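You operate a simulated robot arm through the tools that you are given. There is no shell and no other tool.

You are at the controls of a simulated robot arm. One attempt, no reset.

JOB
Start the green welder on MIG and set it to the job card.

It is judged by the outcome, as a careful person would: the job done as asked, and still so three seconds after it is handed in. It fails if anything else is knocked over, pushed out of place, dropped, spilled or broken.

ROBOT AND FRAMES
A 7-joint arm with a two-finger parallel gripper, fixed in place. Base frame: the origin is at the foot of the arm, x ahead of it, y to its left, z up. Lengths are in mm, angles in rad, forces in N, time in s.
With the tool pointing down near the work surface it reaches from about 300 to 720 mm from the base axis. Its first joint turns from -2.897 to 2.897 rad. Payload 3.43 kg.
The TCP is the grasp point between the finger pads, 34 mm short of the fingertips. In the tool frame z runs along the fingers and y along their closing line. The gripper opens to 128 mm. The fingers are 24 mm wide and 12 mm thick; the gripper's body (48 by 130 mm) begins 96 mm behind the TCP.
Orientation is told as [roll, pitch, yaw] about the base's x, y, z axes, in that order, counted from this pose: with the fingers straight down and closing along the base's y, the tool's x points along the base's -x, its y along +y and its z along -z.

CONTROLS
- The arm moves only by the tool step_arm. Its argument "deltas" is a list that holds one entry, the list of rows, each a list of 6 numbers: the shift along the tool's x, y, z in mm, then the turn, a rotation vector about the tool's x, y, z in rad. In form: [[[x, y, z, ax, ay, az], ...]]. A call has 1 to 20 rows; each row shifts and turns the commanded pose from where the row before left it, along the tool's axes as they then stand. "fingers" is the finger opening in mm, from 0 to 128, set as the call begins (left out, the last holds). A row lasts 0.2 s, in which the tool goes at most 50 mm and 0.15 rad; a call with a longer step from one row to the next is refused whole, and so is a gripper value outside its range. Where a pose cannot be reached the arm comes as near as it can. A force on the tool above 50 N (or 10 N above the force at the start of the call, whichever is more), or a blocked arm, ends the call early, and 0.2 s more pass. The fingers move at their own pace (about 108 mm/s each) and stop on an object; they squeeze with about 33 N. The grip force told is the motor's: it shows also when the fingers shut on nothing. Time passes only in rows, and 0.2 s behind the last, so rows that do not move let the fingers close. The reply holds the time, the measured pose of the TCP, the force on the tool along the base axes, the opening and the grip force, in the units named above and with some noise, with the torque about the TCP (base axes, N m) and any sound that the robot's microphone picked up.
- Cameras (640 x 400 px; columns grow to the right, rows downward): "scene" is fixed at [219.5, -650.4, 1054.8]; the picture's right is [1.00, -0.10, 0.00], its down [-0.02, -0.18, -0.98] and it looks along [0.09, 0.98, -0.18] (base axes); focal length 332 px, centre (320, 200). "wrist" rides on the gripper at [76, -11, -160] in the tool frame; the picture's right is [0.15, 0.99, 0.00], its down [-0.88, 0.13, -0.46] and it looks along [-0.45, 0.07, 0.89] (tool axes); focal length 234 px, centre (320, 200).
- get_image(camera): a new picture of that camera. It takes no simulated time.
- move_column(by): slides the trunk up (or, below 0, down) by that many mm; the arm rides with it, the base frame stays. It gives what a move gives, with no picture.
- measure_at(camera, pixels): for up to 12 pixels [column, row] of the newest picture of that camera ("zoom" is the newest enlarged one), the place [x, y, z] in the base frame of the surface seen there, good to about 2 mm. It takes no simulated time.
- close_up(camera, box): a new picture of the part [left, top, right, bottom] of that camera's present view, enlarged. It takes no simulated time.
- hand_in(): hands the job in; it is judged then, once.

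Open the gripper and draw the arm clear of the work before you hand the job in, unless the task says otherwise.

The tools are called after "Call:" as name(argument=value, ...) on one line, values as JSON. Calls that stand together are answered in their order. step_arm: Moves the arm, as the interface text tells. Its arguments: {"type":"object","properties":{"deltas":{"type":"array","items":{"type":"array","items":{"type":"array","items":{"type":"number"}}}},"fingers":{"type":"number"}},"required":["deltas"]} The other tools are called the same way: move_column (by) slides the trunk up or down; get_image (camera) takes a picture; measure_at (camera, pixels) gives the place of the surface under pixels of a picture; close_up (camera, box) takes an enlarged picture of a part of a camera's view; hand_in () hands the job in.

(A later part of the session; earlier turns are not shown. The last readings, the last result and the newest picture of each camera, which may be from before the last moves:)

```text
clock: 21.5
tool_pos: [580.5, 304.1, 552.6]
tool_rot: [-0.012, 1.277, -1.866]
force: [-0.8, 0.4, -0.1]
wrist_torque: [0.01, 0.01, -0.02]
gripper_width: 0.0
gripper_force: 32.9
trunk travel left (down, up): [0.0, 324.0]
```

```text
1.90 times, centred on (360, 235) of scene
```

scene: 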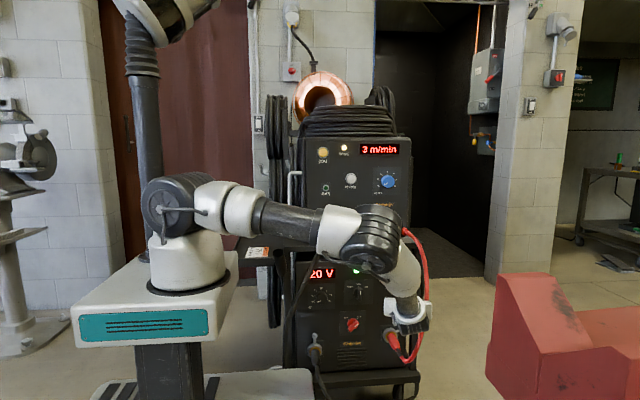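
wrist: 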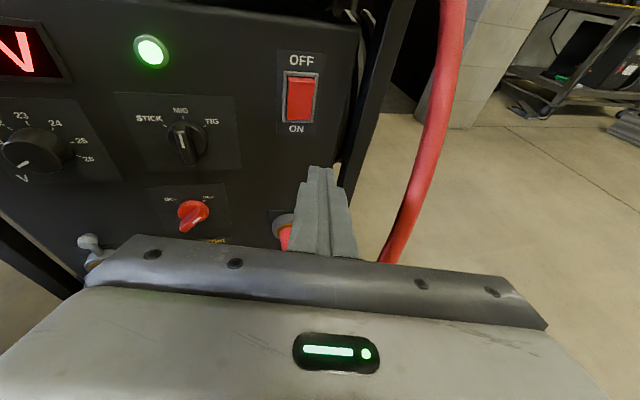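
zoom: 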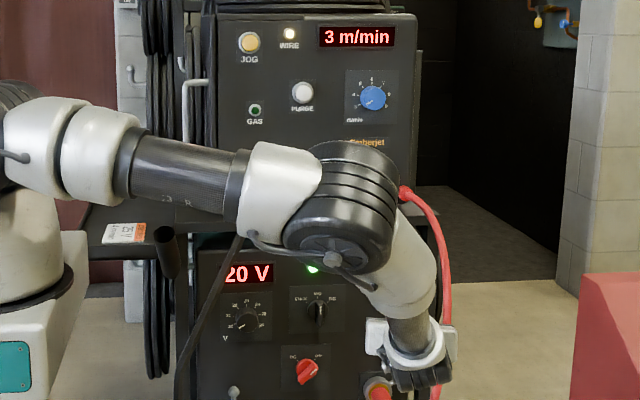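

Displays read 20 V and 3 m/min, so I can verify settings. I'll straighten the tool back to +y and move to x≈440, z≈506, y≈290 in front of the area right of the volts knob.

Call:
step_arm(deltas=[[[0, 0, 0, 0, 0.1, 0], [0, 0, 0, 0, 0.1, 0], [0, 0, 0, 0, 0.1, 0], [0, 0, 0, 0.1, 0, 0], [0, 0, 0, 0.1, 0, 0], [0, 0, 0, 0.1, 0, 0], [-11.5, -35, -3.5, 0, 0, 0], [-11.5, -35, -3.5, 0, 0, 0], [-11.5, -35, -3.5, 0, 0, 0], [-11.5, -35, -3.5, 0, 0, 0], [0, 0, 0, 0, 0, 0]]], fingers=60)

Call:
get_image(camera="wrist")

Call:
get_image(camera="scene")

Call:
close_up(camera="scene", box=[270, 230, 430, 400])

```text
clock: 23.9
tool_pos: [440.3, 289.2, 506.5]
tool_rot: [-2.951, 1.565, 1.775]
force: [0.3, -0.4, -0.1]
wrist_torque: [-0.01, -0.02, 0.01]
gripper_width: 59.9
gripper_force: 0.0
trunk travel left (down, up): [0.0, 324.0]
```

```text
taken
```

wrist: 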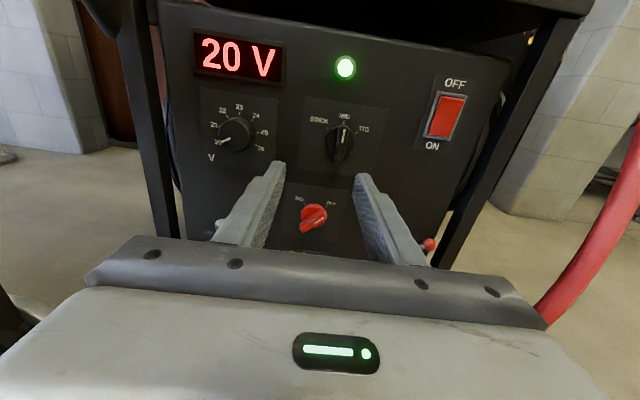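

```text
taken
```

scene: 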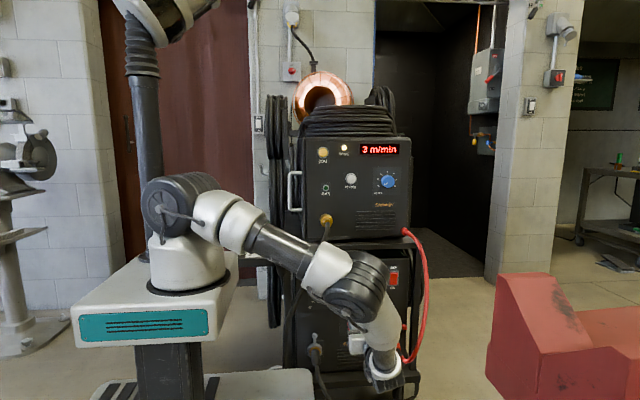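

```text
2.35 times, centred on (350, 315) of scene
```

zoom: 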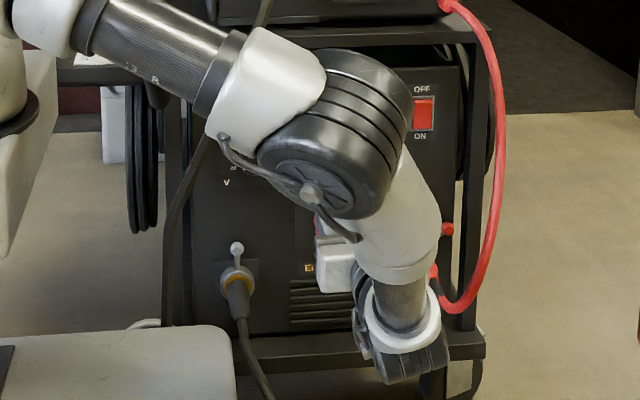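

I'll measure the arm's outer surfaces relative to the tool to predict clearance to the black cable and robot's own platform when shifting to x≈330.

Call:
measure_at(camera="zoom", pixels=[[410, 370], [370, 310], [375, 370], [410, 220], [370, 235], [335, 200], [330, 270], [300, 185], [405, 300], [180, 220], [168, 280], [230, 330]])

Call:
measure_at(camera="scene", pixels=[[285, 375], [305, 375], [250, 380], [290, 325], [284, 320], [300, 300], [316, 255]])

```text
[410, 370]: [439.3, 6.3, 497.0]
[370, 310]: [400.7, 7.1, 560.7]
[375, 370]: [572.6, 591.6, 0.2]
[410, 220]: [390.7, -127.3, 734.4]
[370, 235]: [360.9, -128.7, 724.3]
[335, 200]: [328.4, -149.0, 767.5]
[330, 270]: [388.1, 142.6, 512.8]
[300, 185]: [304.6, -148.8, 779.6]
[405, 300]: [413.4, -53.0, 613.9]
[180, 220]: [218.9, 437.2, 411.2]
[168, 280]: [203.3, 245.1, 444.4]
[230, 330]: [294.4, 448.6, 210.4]
```

```text
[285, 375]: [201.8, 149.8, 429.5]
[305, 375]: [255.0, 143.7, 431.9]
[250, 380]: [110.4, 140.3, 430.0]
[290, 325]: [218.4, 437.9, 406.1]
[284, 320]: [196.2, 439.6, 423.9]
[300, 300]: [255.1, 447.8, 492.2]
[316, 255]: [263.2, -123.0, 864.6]
```

Wrist and forearm sit well behind the cable, and the platform edge (x≲277, z≈430) stays clear. I'll test how far the hand can roll clockwise here, in the open, for regrasp planning.

Call:
step_arm(deltas=[[[0, 0, 0, 0, 0, 0.14], [0, 0, 0, 0, 0, 0.14], [0, 0, 0, 0, 0, 0.14], [0, 0, 0, 0, 0, 0.14], [0, 0, 0, 0, 0, 0.14], [0, 0, 0, 0, 0, 0.14], [0, 0, 0, 0, 0, 0.14], [0, 0, 0, 0, 0, 0.14], [0, 0, 0, 0, 0, 0.14], [0, 0, 0, 0, 0, 0.14], [0, 0, 0, 0, 0, 0.1], [0, 0, 0, 0, 0, 0]]], fingers=60)

Call:
get_image(camera="wrist")

Call:
get_image(camera="scene")

```text
clock: 26.5
tool_pos: [442.1, 287.2, 504.8]
tool_rot: [-1.576, 0.069, -3.124]
force: [0.3, 0.0, 0.2]
wrist_torque: [0.0, -0.01, 0.0]
gripper_width: 60.0
gripper_force: 0.1
trunk travel left (down, up): [0.0, 324.0]
```

```text
taken
```

wrist: 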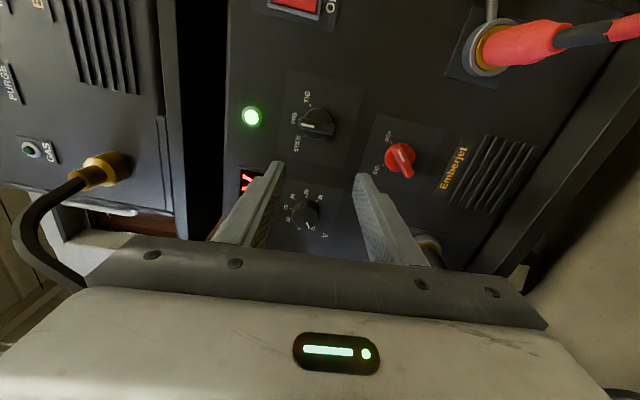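

```text
taken
```

scene: 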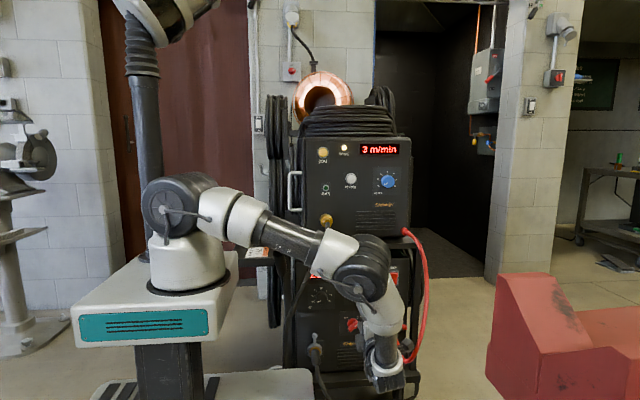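

The hand reaches roll ≈176°, so I can turn the volts knob in two 100° grasps from ≈80° to ≈180°. I roll back to ≈80° and shift left to the volts knob.

Call:
step_arm(deltas=[[[0, 0, 0, 0, 0, -0.14], [0, 0, 0, 0, 0, -0.14], [0, 0, 0, 0, 0, -0.14], [0, 0, 0, 0, 0, -0.14], [0, 0, 0, 0, 0, -0.14], [0, 0, 0, 0, 0, -0.14], [0, 0, 0, 0, 0, -0.14], [0, 0, 0, 0, 0, -0.14], [0, 0, 0, 0, 0, -0.14], [0, 0, 0, 0, 0, -0.14], [0, 0, 0, 0, 0, -0.14], [0, 0, 0, 0, 0, -0.14], [5.2, -27.5, 0, 0, 0, 0], [5.2, -27.5, 0, 0, 0, 0], [5.2, -27.5, 0, 0, 0, 0], [5.2, -27.5, 0, 0, 0, 0], [0, 0, 0, 0, 0, 0], [0, 0, 0, 0, 0, 0]]], fingers=60)

Call:
get_image(camera="wrist")

Call:
get_image(camera="scene")

```text
clock: 30.3
tool_pos: [330.3, 285.9, 506.5]
tool_rot: [1.601, 1.393, 0.044]
force: [-0.3, 0.6, 0.2]
wrist_torque: [0.02, 0.0, -0.01]
gripper_width: 60.1
gripper_force: 0.0
trunk travel left (down, up): [0.0, 324.0]
```

```text
taken
```

wrist: 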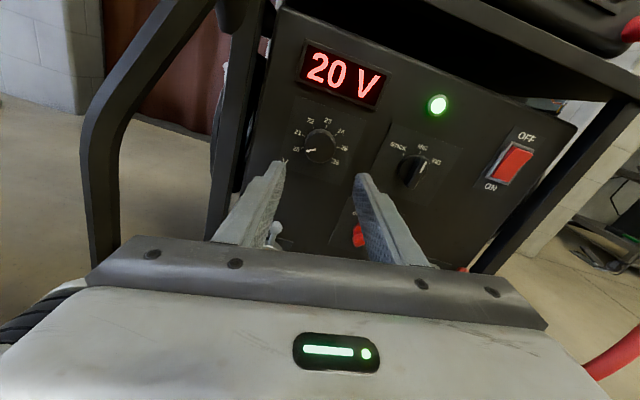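

```text
taken
```

scene: 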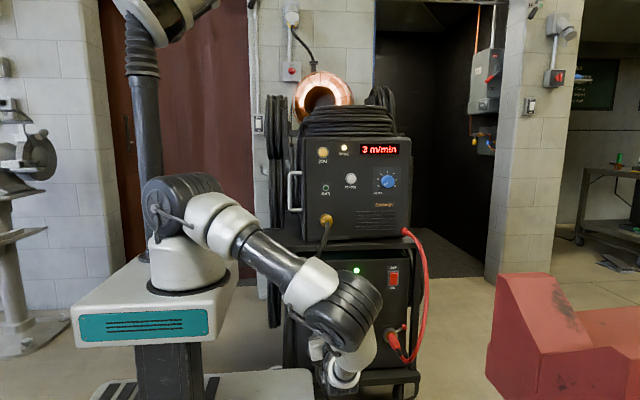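

The knob is at (320,146). I'll refine its centre and check where the black cable (col ≈90–200) lies relative to the hand.

Call:
measure_at(camera="wrist", pixels=[[95, 220], [90, 170], [110, 110], [150, 60], [195, 10]])

Call:
close_up(camera="wrist", box=[280, 105, 360, 185])

Call:
measure_at(camera="zoom", pixels=[[320, 200], [250, 200], [390, 200], [320, 130], [320, 260], [260, 150], [380, 150], [330, 80], [450, 200], [200, 210]])

```text
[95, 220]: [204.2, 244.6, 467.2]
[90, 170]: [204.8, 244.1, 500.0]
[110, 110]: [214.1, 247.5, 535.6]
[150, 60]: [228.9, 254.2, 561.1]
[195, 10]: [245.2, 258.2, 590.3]
```

```text
5.00 times, centred on (320, 145) of wrist
```

zoom: 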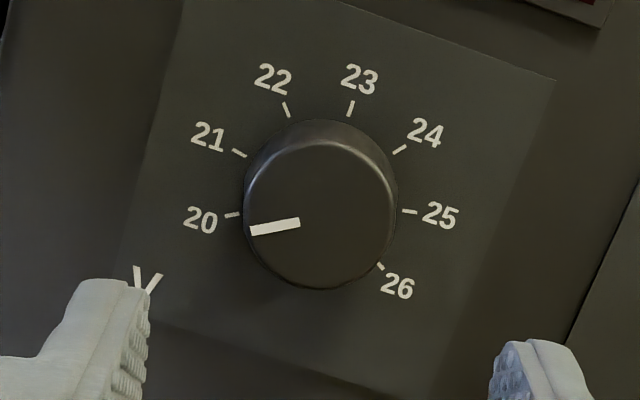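

```text
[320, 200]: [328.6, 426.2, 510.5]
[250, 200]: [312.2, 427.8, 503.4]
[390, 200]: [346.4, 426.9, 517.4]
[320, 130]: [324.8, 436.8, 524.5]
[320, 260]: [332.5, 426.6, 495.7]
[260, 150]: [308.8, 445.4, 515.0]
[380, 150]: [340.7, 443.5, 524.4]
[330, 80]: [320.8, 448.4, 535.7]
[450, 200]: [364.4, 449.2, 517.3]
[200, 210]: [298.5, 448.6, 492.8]
```

Knob centre ≈ (329.5, 507) — aligned within 1 mm; the cable is ~70 mm from the hand. I advance 122 mm to put the tips around the knob.

Call:
step_arm(deltas=[[[0.5, -0.5, 30, 0, 0, 0], [0, 0, 40, 0, 0, 0], [0, 0, 30, 0, 0, 0], [0, 0, 14, 0, 0, 0], [0, 0, 8, 0, 0, 0], [0, 0, 0, 0, 0, 0], [0, 0, 0, 0, 0, 0]]], fingers=60)

Call:
get_image(camera="wrist")

Call:
get_image(camera="scene")

```text
clock: 31.9
tool_pos: [329.9, 407.4, 507.8]
tool_rot: [1.6, 1.394, 0.042]
force: [-0.6, -0.4, 0.2]
wrist_torque: [-0.02, 0.01, 0.0]
gripper_width: 60.0
gripper_force: 0.0
trunk travel left (down, up): [0.0, 324.0]
```

```text
taken
```

wrist: 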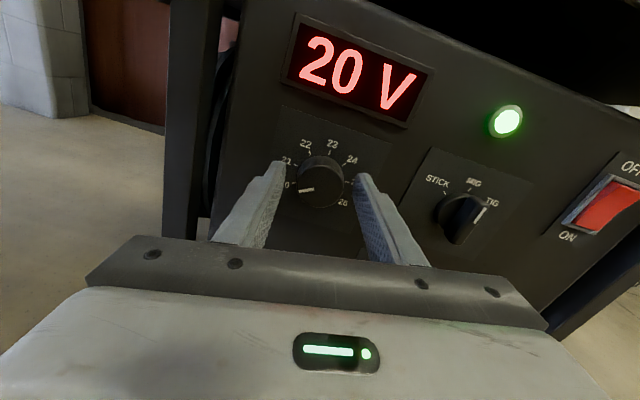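

```text
taken
```

scene: 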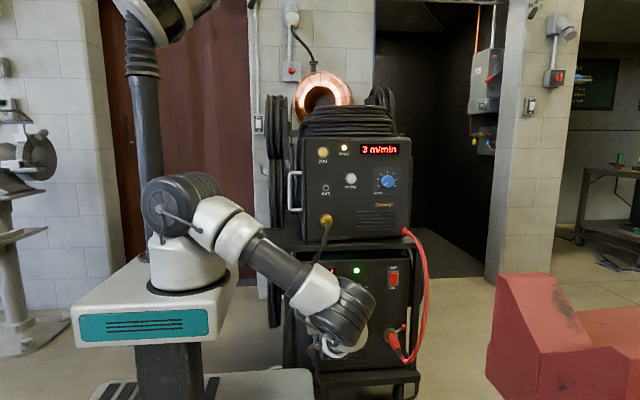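

The knob sits centred between the tips. Closing on it.

Call:
step_arm(deltas=[[[0, 0, 0, 0, 0, 0], [0, 0, 0, 0, 0, 0], [0, 0, 0, 0, 0, 0.1], [0, 0, 0, 0, 0, 0.1], [0, 0, 0, 0, 0, 0.1], [0, 0, 0, 0, 0, 0]]], fingers=0)

Call:
get_image(camera="wrist")

```text
clock: 33.3
tool_pos: [331.5, 407.2, 508.0]
tool_rot: [-1.606, 1.448, 3.116]
force: [16.6, 4.8, -1.5]
wrist_torque: [0.3, 0.01, -0.74]
gripper_width: 40.9
gripper_force: 44.7
trunk travel left (down, up): [0.0, 324.0]
```

```text
taken
```

wrist: 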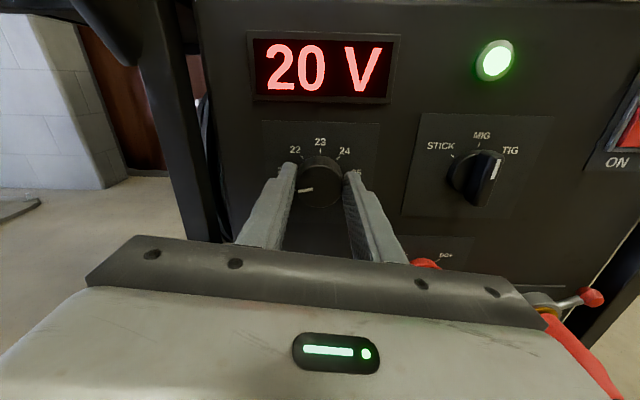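

Gripped at 41 mm. I zoom in to see whether the knob turned with the fingers.

Call:
close_up(camera="wrist", box=[270, 120, 370, 220])

Call:
close_up(camera="scene", box=[300, 250, 420, 350])

```text
4.00 times, centred on (320, 170) of wrist
```

zoom: 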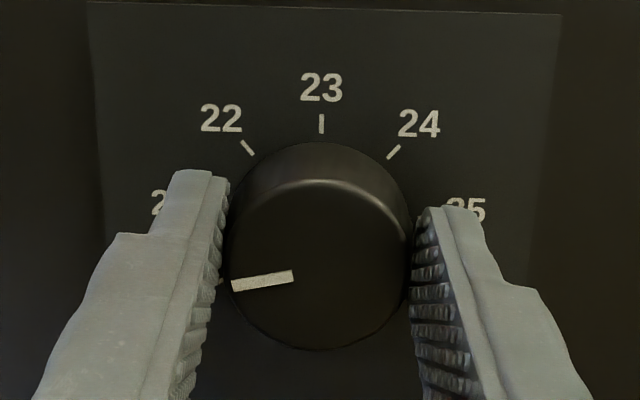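

```text
4.00 times, centred on (360, 300) of scene
```

zoom: 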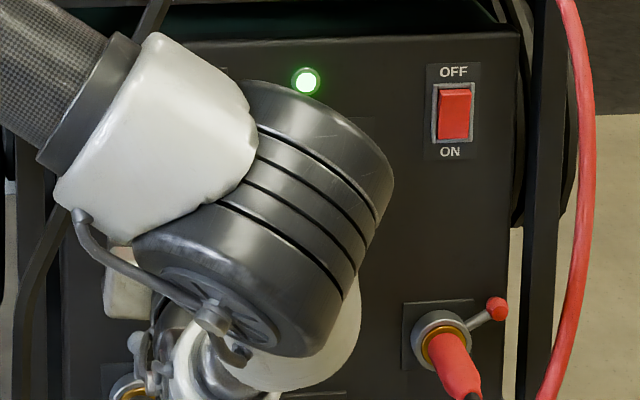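

The knob turned with the fingers (mark now near −100°). Continuing another 1.4 rad.

Call:
step_arm(deltas=[[[0, 0, 0, 0, 0, 0.1], [0, 0, 0, 0, 0, 0.1], [0, 0, 0, 0, 0, 0.1], [0, 0, 0, 0, 0, 0.1], [0, 0, 0, 0, 0, 0.1], [0, 0, 0, 0, 0, 0.1], [0, 0, 0, 0, 0, 0.1], [0, 0, 0, 0, 0, 0.1], [0, 0, 0, 0, 0, 0.1], [0, 0, 0, 0, 0, 0.1], [0, 0, 0, 0, 0, 0.1], [0, 0, 0, 0, 0, 0.1], [0, 0, 0, 0, 0, 0.1], [0, 0, 0, 0, 0, 0.1], [0, 0, 0, 0, 0, 0]]], fingers=0)

Call:
get_image(camera="wrist")

Call:
get_image(camera="scene")

```text
clock: 36.5
tool_pos: [330.1, 408.6, 504.8]
tool_rot: [-1.571, 0.048, -3.127]
force: [18.9, 0.9, -19.1]
wrist_torque: [-0.55, -0.01, -1.1]
gripper_width: 39.9
gripper_force: 45.2
trunk travel left (down, up): [0.0, 324.0]
```

```text
taken
```

wrist: 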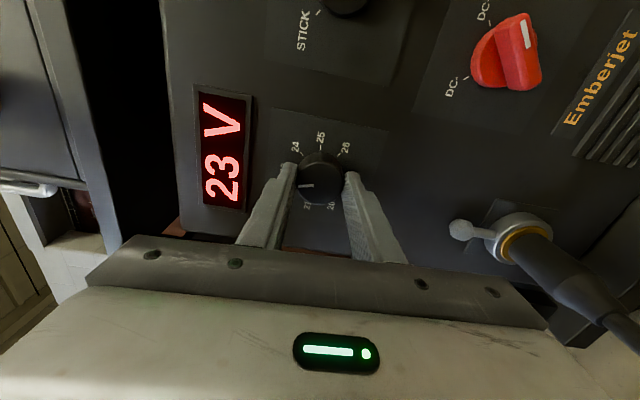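

```text
taken
```

scene: 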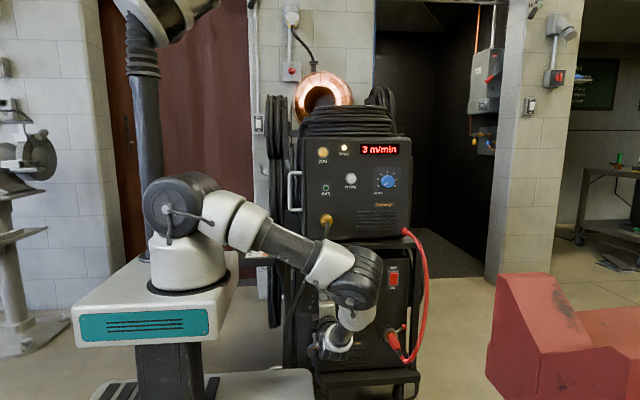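

Display reads 23 V. I open, roll back 100° in place around the knob, and regrasp.

Call:
step_arm(deltas=[[[0, 0, 0, 0, 0, 0], [0, 0, 0, 0, 0, 0], [0, 0, -3, 0, 0, 0], [0, 0, 0, 0, 0, 0]]], fingers=60)

Call:
get_image(camera="wrist")

Call:
close_up(camera="wrist", box=[270, 110, 370, 220])

```text
clock: 37.5
tool_pos: [328.7, 404.6, 508.6]
tool_rot: [-1.577, 0.049, -3.125]
force: [-1.1, 0.0, 0.9]
wrist_torque: [0.0, -0.04, -0.02]
gripper_width: 60.0
gripper_force: 0.0
trunk travel left (down, up): [0.0, 324.0]
```

```text
taken
```

wrist: 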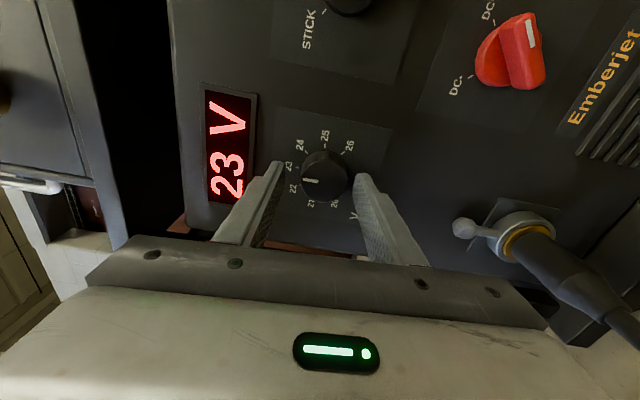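

```text
3.64 times, centred on (320, 165) of wrist
```

zoom: 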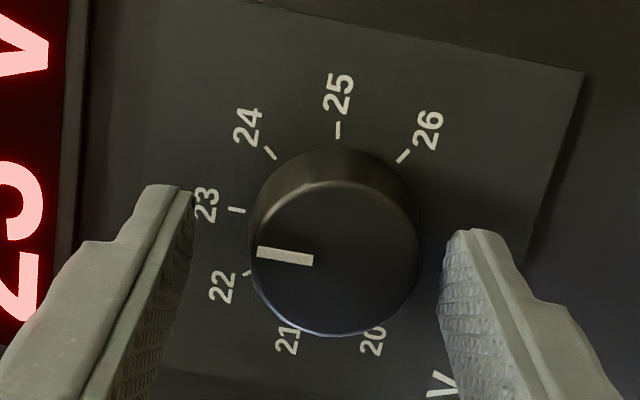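

The pointer sits near 22.6; I need about 97° more. I recentre slightly, roll back 1.75 rad with open fingers, then regrasp.

Call:
step_arm(deltas=[[[1, 2, 0, 0, 0, 0], [0, 0, 0, 0, 0, -0.14], [0, 0, 0, 0, 0, -0.14], [0, 0, 0, 0, 0, -0.14], [0, 0, 0, 0, 0, -0.14], [0, 0, 0, 0, 0, -0.14], [0, 0, 0, 0, 0, -0.14], [0, 0, 0, 0, 0, -0.14], [0, 0, 0, 0, 0, -0.14], [0, 0, 0, 0, 0, -0.14], [0, 0, 0, 0, 0, -0.14], [0, 0, 0, 0, 0, -0.14], [0, 0, 0, 0, 0, -0.14], [0, 0, 0, 0, 0, -0.07], [0, 0, 3, 0, 0, 0], [0, 0, 0, 0, 0, 0]]], fingers=60)

Call:
get_image(camera="wrist")

```text
clock: 40.9
tool_pos: [330.0, 407.4, 504.8]
tool_rot: [1.594, 1.343, 0.038]
force: [-0.6, 0.1, 0.8]
wrist_torque: [-0.02, 0.02, -0.01]
gripper_width: 60.2
gripper_force: 0.1
trunk travel left (down, up): [0.0, 324.0]
```

```text
taken
```

wrist: 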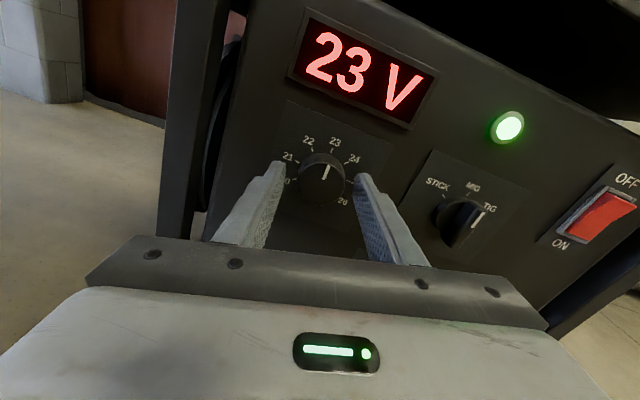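

Ready to regrasp; nudge 1.5 mm up, close, and turn about 1.55 rad.

Call:
step_arm(deltas=[[[1.5, 0, 0, 0, 0, 0], [0, 0, 0, 0, 0, 0], [0, 0, 0, 0, 0, 0], [0, 0, 0, 0, 0, 0.1], [0, 0, 0, 0, 0, 0.1], [0, 0, 0, 0, 0, 0.1], [0, 0, 0, 0, 0, 0.1], [0, 0, 0, 0, 0, 0.1], [0, 0, 0, 0, 0, 0.1], [0, 0, 0, 0, 0, 0.1], [0, 0, 0, 0, 0, 0.1], [0, 0, 0, 0, 0, 0.1], [0, 0, 0, 0, 0, 0.1], [0, 0, 0, 0, 0, 0.1], [0, 0, 0, 0, 0, 0.1], [0, 0, 0, 0, 0, 0.1], [0, 0, 0, 0, 0, 0.1], [0, 0, 0, 0, 0, 0.1], [0, 0, 0, 0, 0, 0]]], fingers=0)

Call:
get_image(camera="wrist")

Call:
close_up(camera="wrist", box=[270, 110, 370, 220])

```text
clock: 44.9
tool_pos: [331.4, 408.0, 506.2]
tool_rot: [-1.573, 0.3, -3.133]
force: [22.9, -18.6, -12.7]
wrist_torque: [-0.68, -0.03, -0.36]
gripper_width: 40.3
gripper_force: 45.2
trunk travel left (down, up): [0.0, 324.0]
```

```text
taken
```

wrist: 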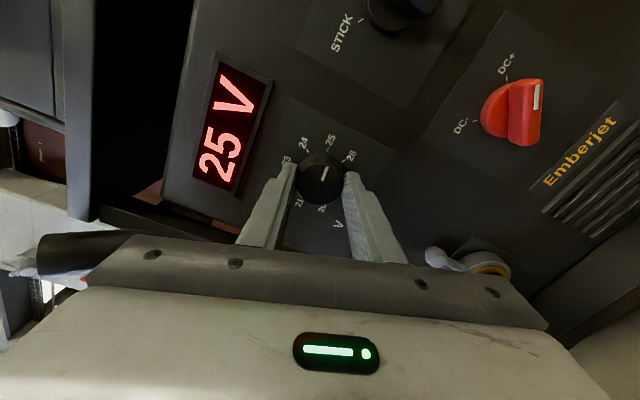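

```text
3.64 times, centred on (320, 165) of wrist
```

zoom: 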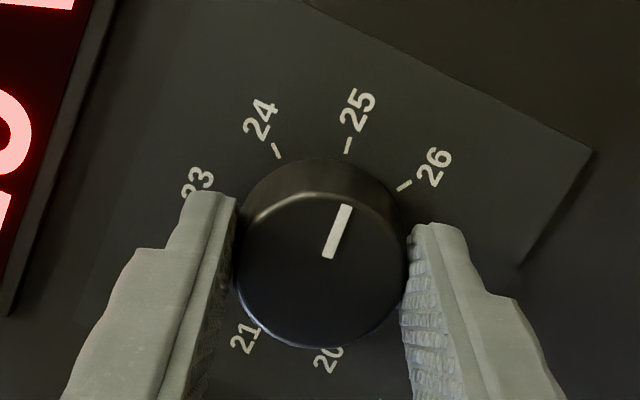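

Display reads 25 V and the pointer lies at the 25 tick. I release and check for spring-back.

Call:
step_arm(deltas=[[[0, 0, 0, 0, 0, 0], [0, 0, 0, 0, 0, 0], [0, 0, -10, 0, 0, 0], [0, 0, -30, 0, 0, 0], [0, 0, -40, 0, 0, 0], [0, 0, -30, 0, 0, 0], [0, 0, 0, 0, 0, 0]]], fingers=60)

Call:
get_image(camera="wrist")

Call:
close_up(camera="wrist", box=[270, 90, 370, 190])

```text
clock: 46.5
tool_pos: [328.5, 298.9, 505.9]
tool_rot: [-1.576, 0.298, -3.128]
force: [-0.6, 1.5, -0.1]
wrist_torque: [0.01, 0.05, 0.0]
gripper_width: 60.2
gripper_force: 0.1
trunk travel left (down, up): [0.0, 324.0]
```

```text
taken
```

wrist: 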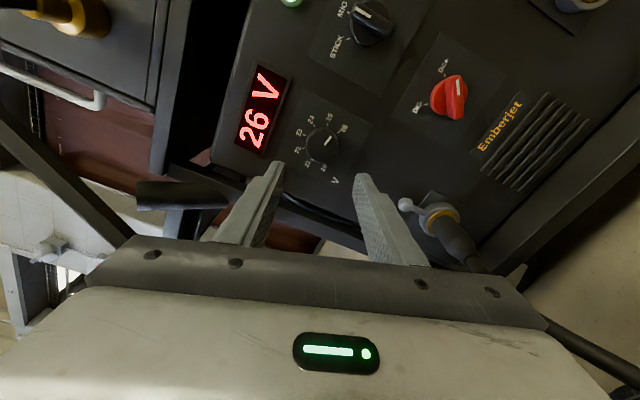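

```text
4.00 times, centred on (320, 140) of wrist
```

zoom: 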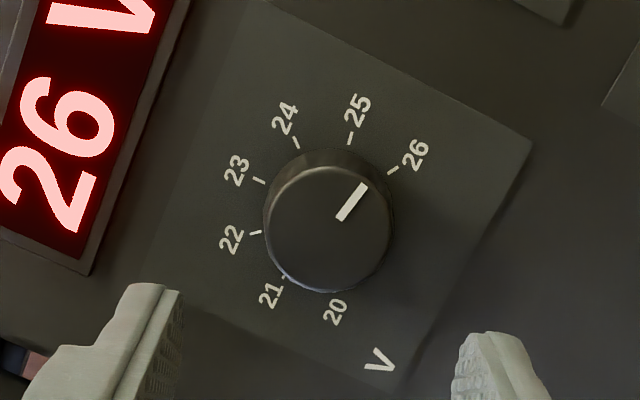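

On release the knob was dragged to ~25.55 (display 26), because my grip was ~3 mm off-centre; gripped readings put the true axis near (331.6, 505). I recentre and advance again, then verify the pose before gripping.

Call:
step_arm(deltas=[[[2.7, 1.8, 20, 0, 0, 0], [0, 0, 40, 0, 0, 0], [0, 0, 30, 0, 0, 0], [0, 0, 17, 0, 0, 0], [0, 0, 0, 0, 0, 0], [0, 0, 0, 0, 0, 0]]], fingers=60)

Call:
close_up(camera="wrist", box=[250, 100, 390, 220])

```text
clock: 47.9
tool_pos: [334.4, 407.0, 507.1]
tool_rot: [-1.577, 0.298, -3.127]
force: [0.2, -0.4, 0.0]
wrist_torque: [0.03, 0.02, -0.02]
gripper_width: 60.1
gripper_force: 0.0
trunk travel left (down, up): [0.0, 324.0]
```

```text
3.33 times, centred on (320, 160) of wrist
```

zoom: 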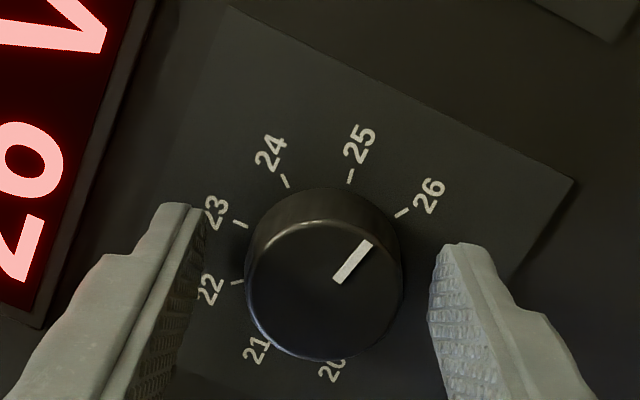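

Readings say (334.4, 507.1), and the image also shows a bigger gap on the left finger; I nudge toward (331.6, 505) and recheck.

Call:
step_arm(deltas=[[[-3.3, 1.2, 0, 0, 0, 0], [0, 0, 0, 0, 0, 0], [0, 0, 0, 0, 0, 0]]], fingers=60)

Call:
step_arm(deltas=[[[0, 0, 0, 0, 0, 0]]], fingers=46)

Call:
close_up(camera="wrist", box=[250, 100, 390, 220])

```text
clock: 48.7
tool_pos: [331.5, 405.8, 505.6]
tool_rot: [-1.576, 0.298, -3.126]
force: [0.1, 0.5, -1.0]
wrist_torque: [0.0, -0.04, 0.03]
gripper_width: 59.8
gripper_force: 0.0
trunk travel left (down, up): [0.0, 324.0]
```

```text
clock: 49.1
tool_pos: [329.8, 406.1, 504.4]
tool_rot: [-1.574, 0.299, -3.129]
force: [0.3, 0.3, -0.3]
wrist_torque: [-0.01, -0.01, 0.0]
gripper_width: 45.8
gripper_force: 0.0
trunk travel left (down, up): [0.0, 324.0]
```

```text
3.33 times, centred on (320, 160) of wrist
```

zoom: 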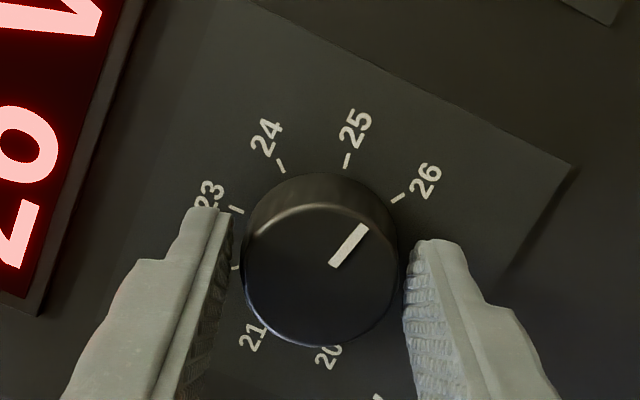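

Nearly centred with even gaps. I close now and read the force before turning back ~0.38 rad.

Call:
step_arm(deltas=[[[0, 0.8, 0, 0, 0, 0], [0, 0, 0, 0, 0, 0], [0, 0, 0, 0, 0, 0]]], fingers=38)

Call:
step_arm(deltas=[[[0, 0, 0, 0, 0, -0.1], [0, 0, 0, 0, 0, -0.1], [0, 0, 0, 0, 0, -0.1], [0, 0, 0, 0, 0, -0.08], [0, 0, 0, 0, 0, 0]]], fingers=38)

Call:
get_image(camera="wrist")

Call:
close_up(camera="wrist", box=[250, 100, 390, 220])

```text
clock: 49.9
tool_pos: [330.7, 405.5, 505.2]
tool_rot: [-1.577, 0.299, -3.128]
force: [2.5, 6.7, 5.1]
wrist_torque: [0.02, -0.02, 0.46]
gripper_width: 40.3
gripper_force: 44.9
trunk travel left (down, up): [0.0, 324.0]
```

```text
clock: 51.1
tool_pos: [330.9, 406.2, 503.3]
tool_rot: [-1.58, 0.679, -3.133]
force: [9.1, 26.2, 6.0]
wrist_torque: [0.32, -0.03, -0.3]
gripper_width: 40.6
gripper_force: 45.1
trunk travel left (down, up): [0.0, 324.0]
```

```text
taken
```

wrist: 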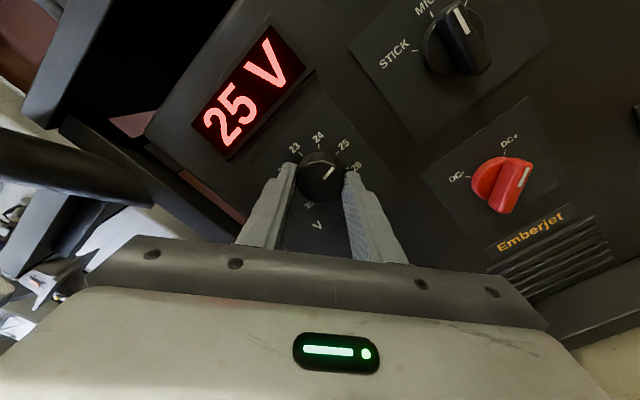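

```text
3.33 times, centred on (320, 160) of wrist
```

zoom: 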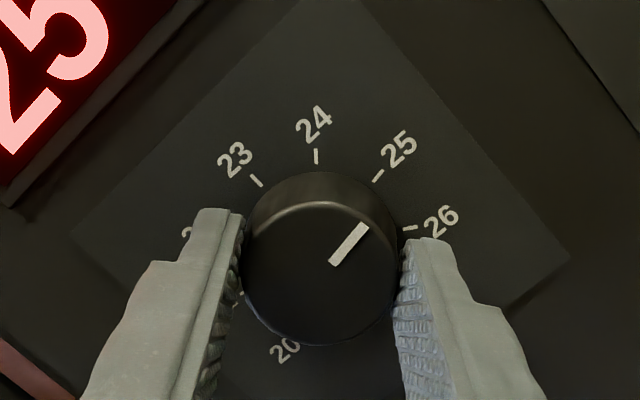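

Pointer is at 25 (display 25). Before releasing I relieve the residual forces (9, 26, 6 N) with a small compliant shift.

Call:
step_arm(deltas=[[[1.5, 0.1, 3, 0, 0, 0], [0, 0, 0, 0, 0, 0]]], fingers=38)

```text
clock: 51.7
tool_pos: [330.2, 406.0, 504.7]
tool_rot: [-1.576, 0.681, -3.128]
force: [-4.9, -33.3, 13.0]
wrist_torque: [0.92, 0.01, -0.3]
gripper_width: 40.4
gripper_force: 45.0
trunk travel left (down, up): [0.0, 324.0]
```

Call:
step_arm(deltas=[[[-0.3, 0, -1.7, 0, 0, 0], [0, 0, 0, 0, 0, 0]]], fingers=38)

```text
clock: 52.3
tool_pos: [331.1, 404.8, 504.5]
tool_rot: [-1.574, 0.678, -3.127]
force: [0.4, -23.7, 2.7]
wrist_torque: [0.12, 0.01, -0.13]
gripper_width: 40.3
gripper_force: 44.5
trunk travel left (down, up): [0.0, 324.0]
```

Lateral forces are near zero now; I relieve a bit more of the axial one and then ease the fingers open in small stages.

Call:
step_arm(deltas=[[[0, 0, -1.0, 0, 0, 0], [0, 0, 0, 0, 0, 0]]], fingers=38)

Call:
step_arm(deltas=[[[0, 0, 0, 0, 0, 0]]], fingers=42)

Call:
close_up(camera="wrist", box=[200, 40, 400, 220])

```text
clock: 52.9
tool_pos: [329.3, 406.6, 505.0]
tool_rot: [-1.577, 0.678, -3.128]
force: [4.9, -3.9, -0.8]
wrist_torque: [-0.98, -0.01, 0.48]
gripper_width: 40.7
gripper_force: 45.8
trunk travel left (down, up): [0.0, 324.0]
```

```text
clock: 53.3
tool_pos: [329.6, 405.8, 504.0]
tool_rot: [-1.577, 0.678, -3.13]
force: [2.1, 0.4, -1.5]
wrist_torque: [-0.04, 0.02, -0.03]
gripper_width: 42.8
gripper_force: 0.6
trunk travel left (down, up): [0.0, 324.0]
```

```text
2.22 times, centred on (300, 130) of wrist
```

zoom: 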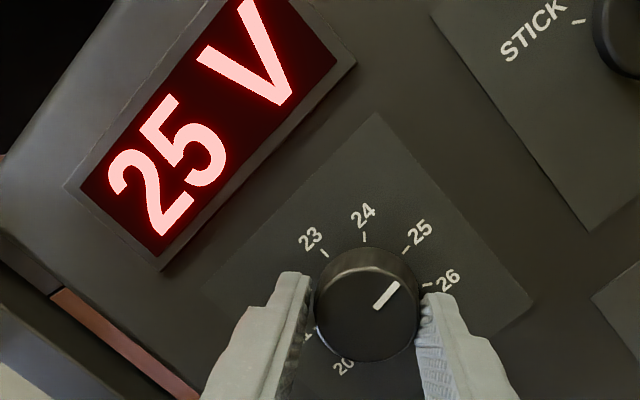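

Grip released with the pointer still at 25 and no force. Opening fully and retreating.

Call:
step_arm(deltas=[[[0, 0, 0, 0, 0, 0], [0, 0, 0, 0, 0, 0], [0, 0, -20, 0, 0, 0], [0, 0, -40, 0, 0, 0], [0, 0, -40, 0, 0, 0], [0, 0, -30, 0, 0, 0], [0, 0, 0, 0, 0, 0]]], fingers=60)

Call:
get_image(camera="wrist")

Call:
close_up(camera="wrist", box=[270, 90, 370, 190])

Call:
get_image(camera="scene")

```text
clock: 54.9
tool_pos: [332.1, 278.9, 503.9]
tool_rot: [-1.577, 0.679, -3.132]
force: [0.0, -0.3, -0.8]
wrist_torque: [-0.03, 0.0, 0.0]
gripper_width: 60.1
gripper_force: 0.0
trunk travel left (down, up): [0.0, 324.0]
```

```text
taken
```

wrist: 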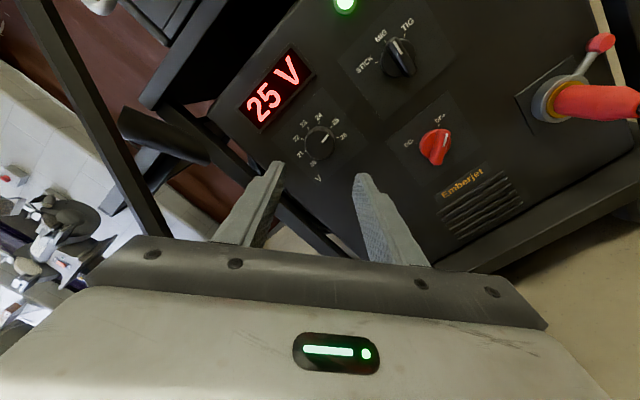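

```text
4.00 times, centred on (320, 140) of wrist
```

zoom: 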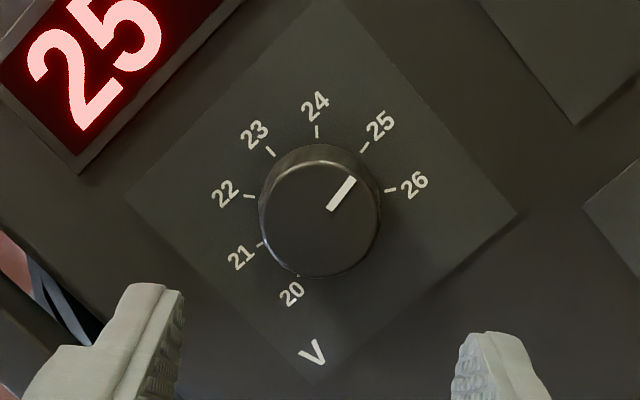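

```text
taken
```

scene: 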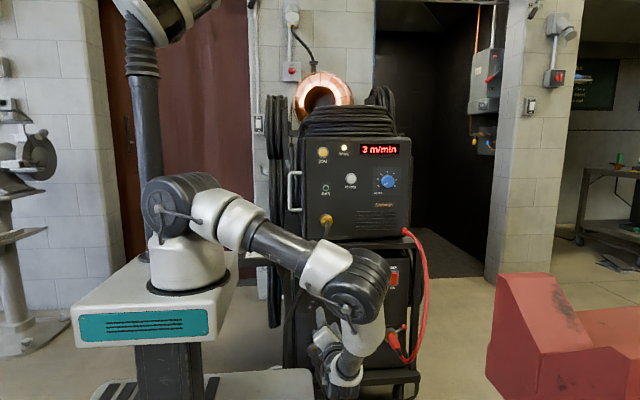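

25 V is set. Next is the wire-speed knob at about (553, 425, 917): I retreat to y≈170, roll the hand to ≈60°, and travel up and right.

Call:
step_arm(deltas=[[[0, 0, -40, 0, 0, 0], [0, 0, -40, 0, 0, 0], [0, 0, -30, 0, 0, -0.1], [0, 0, 0, 0, 0, -0.14], [0, 0, 0, 0, 0, -0.14], [0, 0, 0, 0, 0, -0.14], [0, 0, 0, 0, 0, -0.14], [0, 0, 0, 0, 0, -0.14], [0, 0, 0, 0, 0, -0.14], [0, 0, 0, 0, 0, -0.14], [0, 0, 0, 0, 0, -0.14], [0, 0, 0, 0, 0, -0.14], [0, 0, 0, 0, 0, -0.05], [0, 0, 0, 0, 0, 0]]], fingers=70)

Call:
step_arm(deltas=[[[20.6, 33.2, 0, 0, 0, 0], [20.6, 33.2, 0, 0, 0, 0], [20.6, 33.2, 0, 0, 0, 0], [20.6, 33.2, 0, 0, 0, 0], [20.6, 33.2, 0, 0, 0, 0], [20.6, 33.2, 0, 0, 0, 0], [20.6, 33.2, 0, 0, 0, 0], [20.6, 33.2, 0, 0, 0, 0], [20.6, 33.2, 0, 0, 0, 0], [20.6, 33.2, 0, 0, 0, 0], [20.6, 33.2, 0, 0, 0, 0], [20.6, 33.2, 0, 0, 0, 0], [0, 0, 0, 0, 0, 0], [0, 0, 0, 0, 0, 0]]], fingers=70)

Call:
get_image(camera="wrist")

Call:
get_image(camera="scene")

```text
clock: 57.9
tool_pos: [334.6, 166.1, 502.8]
tool_rot: [1.581, 1.054, 0.024]
force: [0.4, -0.5, -0.6]
wrist_torque: [0.03, -0.01, 0.04]
gripper_width: 70.0
gripper_force: 0.1
trunk travel left (down, up): [0.0, 324.0]
```

```text
clock: 60.9
tool_pos: [561.1, 166.3, 914.5]
tool_rot: [1.581, 1.052, 0.024]
force: [0.5, 0.1, 0.0]
wrist_torque: [0.01, -0.01, -0.05]
gripper_width: 70.3
gripper_force: 0.0
trunk travel left (down, up): [0.0, 324.0]
```

```text
taken
```

wrist: 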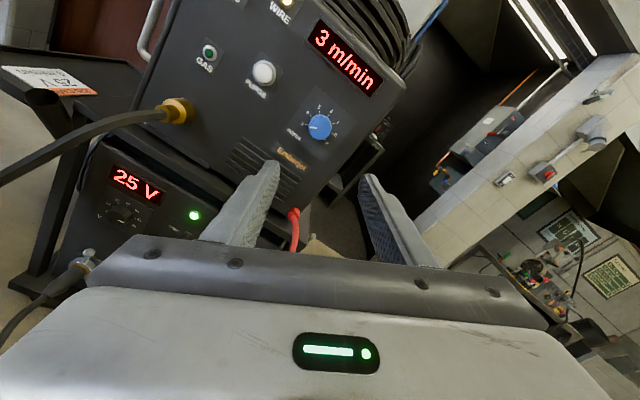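

```text
taken
```

scene: 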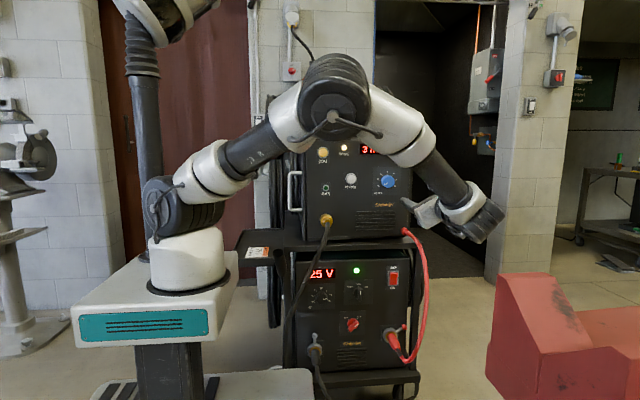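

Now in front of the wire-speed knob, seen at (319,127). I measure its face to find the centre.

Call:
close_up(camera="wrist", box=[280, 90, 360, 160])

Call:
measure_at(camera="zoom", pixels=[[320, 215], [250, 215], [390, 215], [320, 150], [320, 270], [400, 180], [250, 180], [300, 290], [350, 215]])

```text
5.71 times, centred on (320, 125) of wrist
```

zoom: 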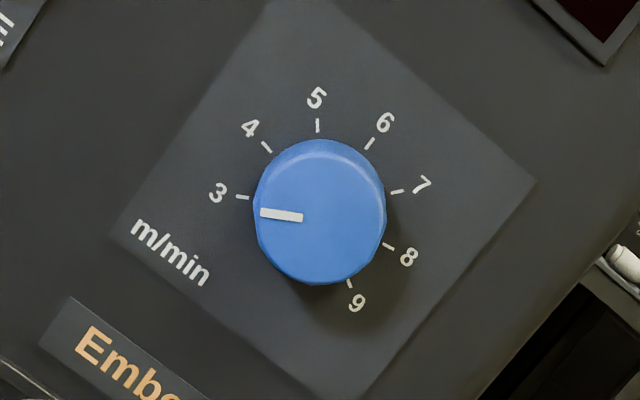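

```text
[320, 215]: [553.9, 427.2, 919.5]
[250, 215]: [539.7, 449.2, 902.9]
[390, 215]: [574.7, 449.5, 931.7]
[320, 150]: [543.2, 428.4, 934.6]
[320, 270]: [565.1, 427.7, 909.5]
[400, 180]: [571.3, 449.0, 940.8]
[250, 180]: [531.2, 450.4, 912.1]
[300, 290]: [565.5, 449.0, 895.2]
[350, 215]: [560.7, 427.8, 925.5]
```

Knob centre ≈ (555.5, 918). I align and advance to y≈335, then recheck with partly open fingers.

Call:
step_arm(deltas=[[[5.8, -3.1, 30, 0, 0, 0], [0, 0, 40, 0, 0, 0], [0, 0, 40, 0, 0, 0], [0, 0, 40, 0, 0, 0], [0, 0, 18, 0, 0, 0], [0, 0, 0, 0, 0, 0], [0, 0, 0, 0, 0, 0]]], fingers=66)

Call:
get_image(camera="wrist")

Call:
close_up(camera="wrist", box=[250, 90, 390, 210])

Call:
get_image(camera="scene")

```text
clock: 62.5
tool_pos: [550.7, 334.7, 918.6]
tool_rot: [1.582, 1.052, 0.023]
force: [0.1, 0.9, 0.3]
wrist_torque: [0.03, 0.01, -0.02]
gripper_width: 65.9
gripper_force: 0.0
trunk travel left (down, up): [0.0, 324.0]
```

```text
taken
```

wrist: 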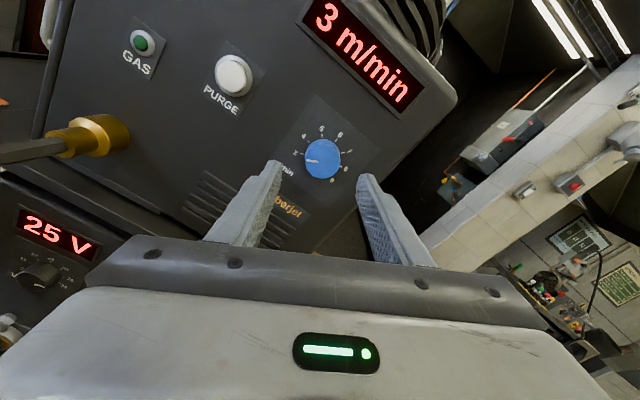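

```text
3.33 times, centred on (320, 150) of wrist
```

zoom: 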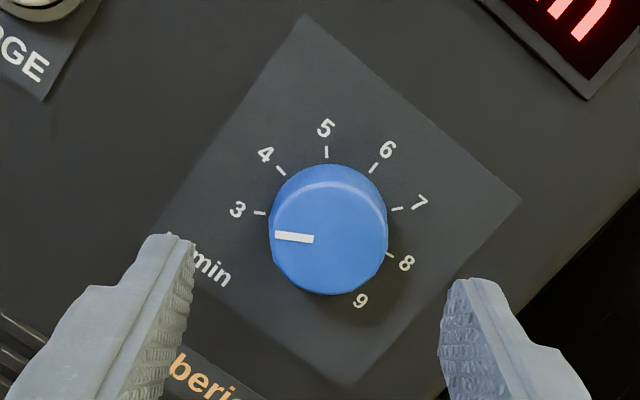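

```text
taken
```

scene: 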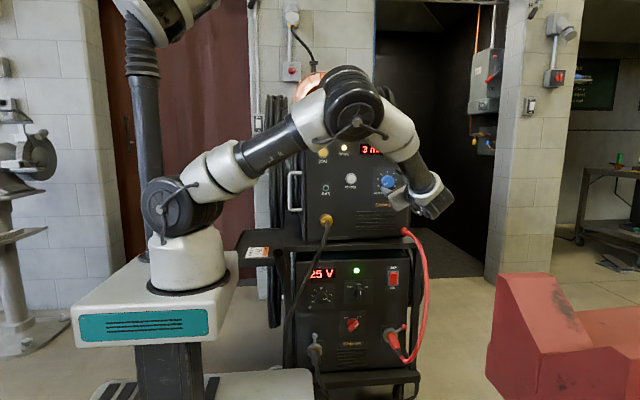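

I re-measure the knob face from here before the last advance.

Call:
measure_at(camera="zoom", pixels=[[328, 235], [280, 240], [380, 230], [328, 190], [328, 285], [350, 260], [300, 210], [430, 200]])

Call:
step_arm(deltas=[[[0, 0, 0, 0, 0, 0]]])

```text
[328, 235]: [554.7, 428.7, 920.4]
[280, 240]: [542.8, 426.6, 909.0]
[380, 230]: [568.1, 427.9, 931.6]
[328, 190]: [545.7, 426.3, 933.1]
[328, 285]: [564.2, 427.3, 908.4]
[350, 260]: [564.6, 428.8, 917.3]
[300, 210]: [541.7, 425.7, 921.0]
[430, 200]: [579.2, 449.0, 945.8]
```

```text
clock: 62.9
tool_pos: [551.3, 333.9, 919.5]
tool_rot: [1.581, 1.053, 0.023]
force: [0.5, 0.3, -0.2]
wrist_torque: [0.02, 0.01, 0.01]
gripper_width: 66.0
gripper_force: 0.1
trunk travel left (down, up): [0.0, 324.0]
```

Centre ≈ (555.4, 919.5). I shift 5 mm right and advance 72 mm around the knob, then narrow the fingers to check centring.

Call:
step_arm(deltas=[[[-2.7, 4.8, 10, 0, 0, 0], [0, 0, 30, 0, 0, 0], [0, 0, 22, 0, 0, 0], [0, 0, 10, 0, 0, 0], [0, 0, 0, 0, 0, 0], [0, 0, 0, 0, 0, 0]]], fingers=66)

Call:
step_arm(deltas=[[[0, 0, 0, 0, 0, 0], [0, 0, 0, 0, 0, 0]]], fingers=54)

Call:
close_up(camera="wrist", box=[250, 100, 390, 220])

```text
clock: 64.3
tool_pos: [553.8, 406.0, 918.6]
tool_rot: [1.58, 1.052, 0.026]
force: [-0.8, -0.3, 0.1]
wrist_torque: [0.02, -0.01, -0.01]
gripper_width: 66.2
gripper_force: 0.1
trunk travel left (down, up): [0.0, 324.0]
```

```text
clock: 64.9
tool_pos: [553.6, 405.8, 919.7]
tool_rot: [1.582, 1.052, 0.025]
force: [-0.5, -0.1, 0.0]
wrist_torque: [0.02, 0.01, -0.01]
gripper_width: 54.1
gripper_force: 0.1
trunk travel left (down, up): [0.0, 324.0]
```

```text
3.33 times, centred on (320, 160) of wrist
```

zoom: 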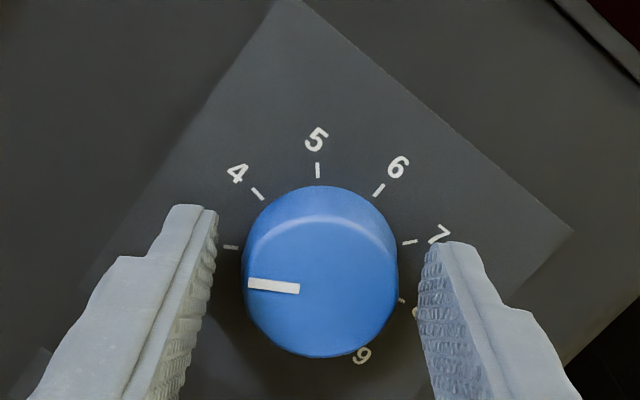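

Gaps are even on both sides (24 and 22 px). Closing and turning +40° (0.70 rad).

Call:
step_arm(deltas=[[[0, 0, 0, 0, 0, 0], [0, 0, 0, 0, 0, 0], [0, 0, 0, 0, 0, 0]]], fingers=34)

Call:
step_arm(deltas=[[[0, 0, 0, 0, 0, 0.1], [0, 0, 0, 0, 0, 0.1], [0, 0, 0, 0, 0, 0.1], [0, 0, 0, 0, 0, 0.1], [0, 0, 0, 0, 0, 0.1], [0, 0, 0, 0, 0, 0.1], [0, 0, 0, 0, 0, 0.1], [0, 0, 0, 0, 0, 0]]], fingers=34)

Call:
get_image(camera="wrist")

Call:
close_up(camera="wrist", box=[250, 100, 390, 220])

```text
clock: 65.7
tool_pos: [553.6, 405.9, 919.6]
tool_rot: [1.581, 1.053, 0.023]
force: [5.3, 3.3, 3.5]
wrist_torque: [0.05, 0.0, -0.29]
gripper_width: 40.7
gripper_force: 44.4
trunk travel left (down, up): [0.0, 324.0]
```

```text
clock: 67.5
tool_pos: [557.0, 406.1, 920.5]
tool_rot: [-1.597, 1.388, 3.126]
force: [7.5, -0.7, 4.5]
wrist_torque: [0.59, -0.03, -0.39]
gripper_width: 40.4
gripper_force: 45.7
trunk travel left (down, up): [0.0, 324.0]
```

```text
taken
```

wrist: 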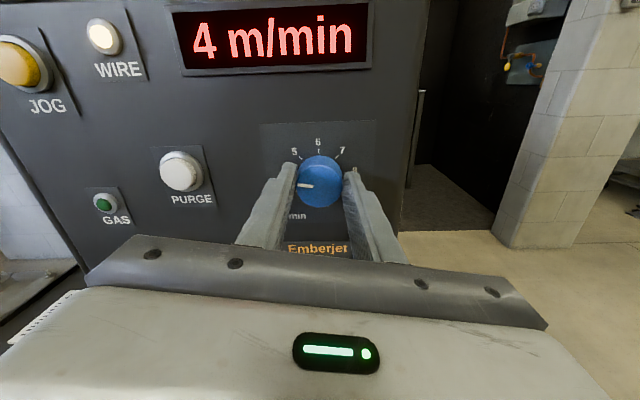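

```text
3.33 times, centred on (320, 160) of wrist
```

zoom: 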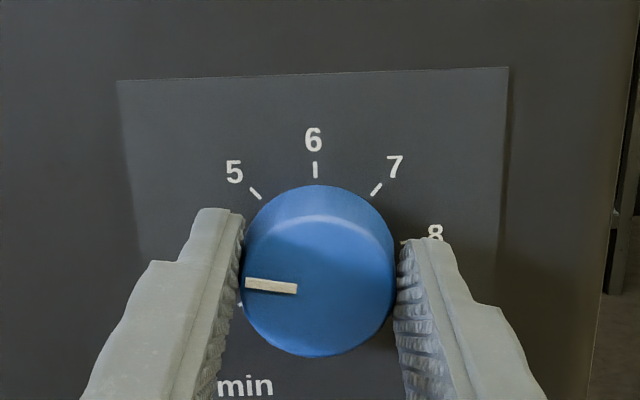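

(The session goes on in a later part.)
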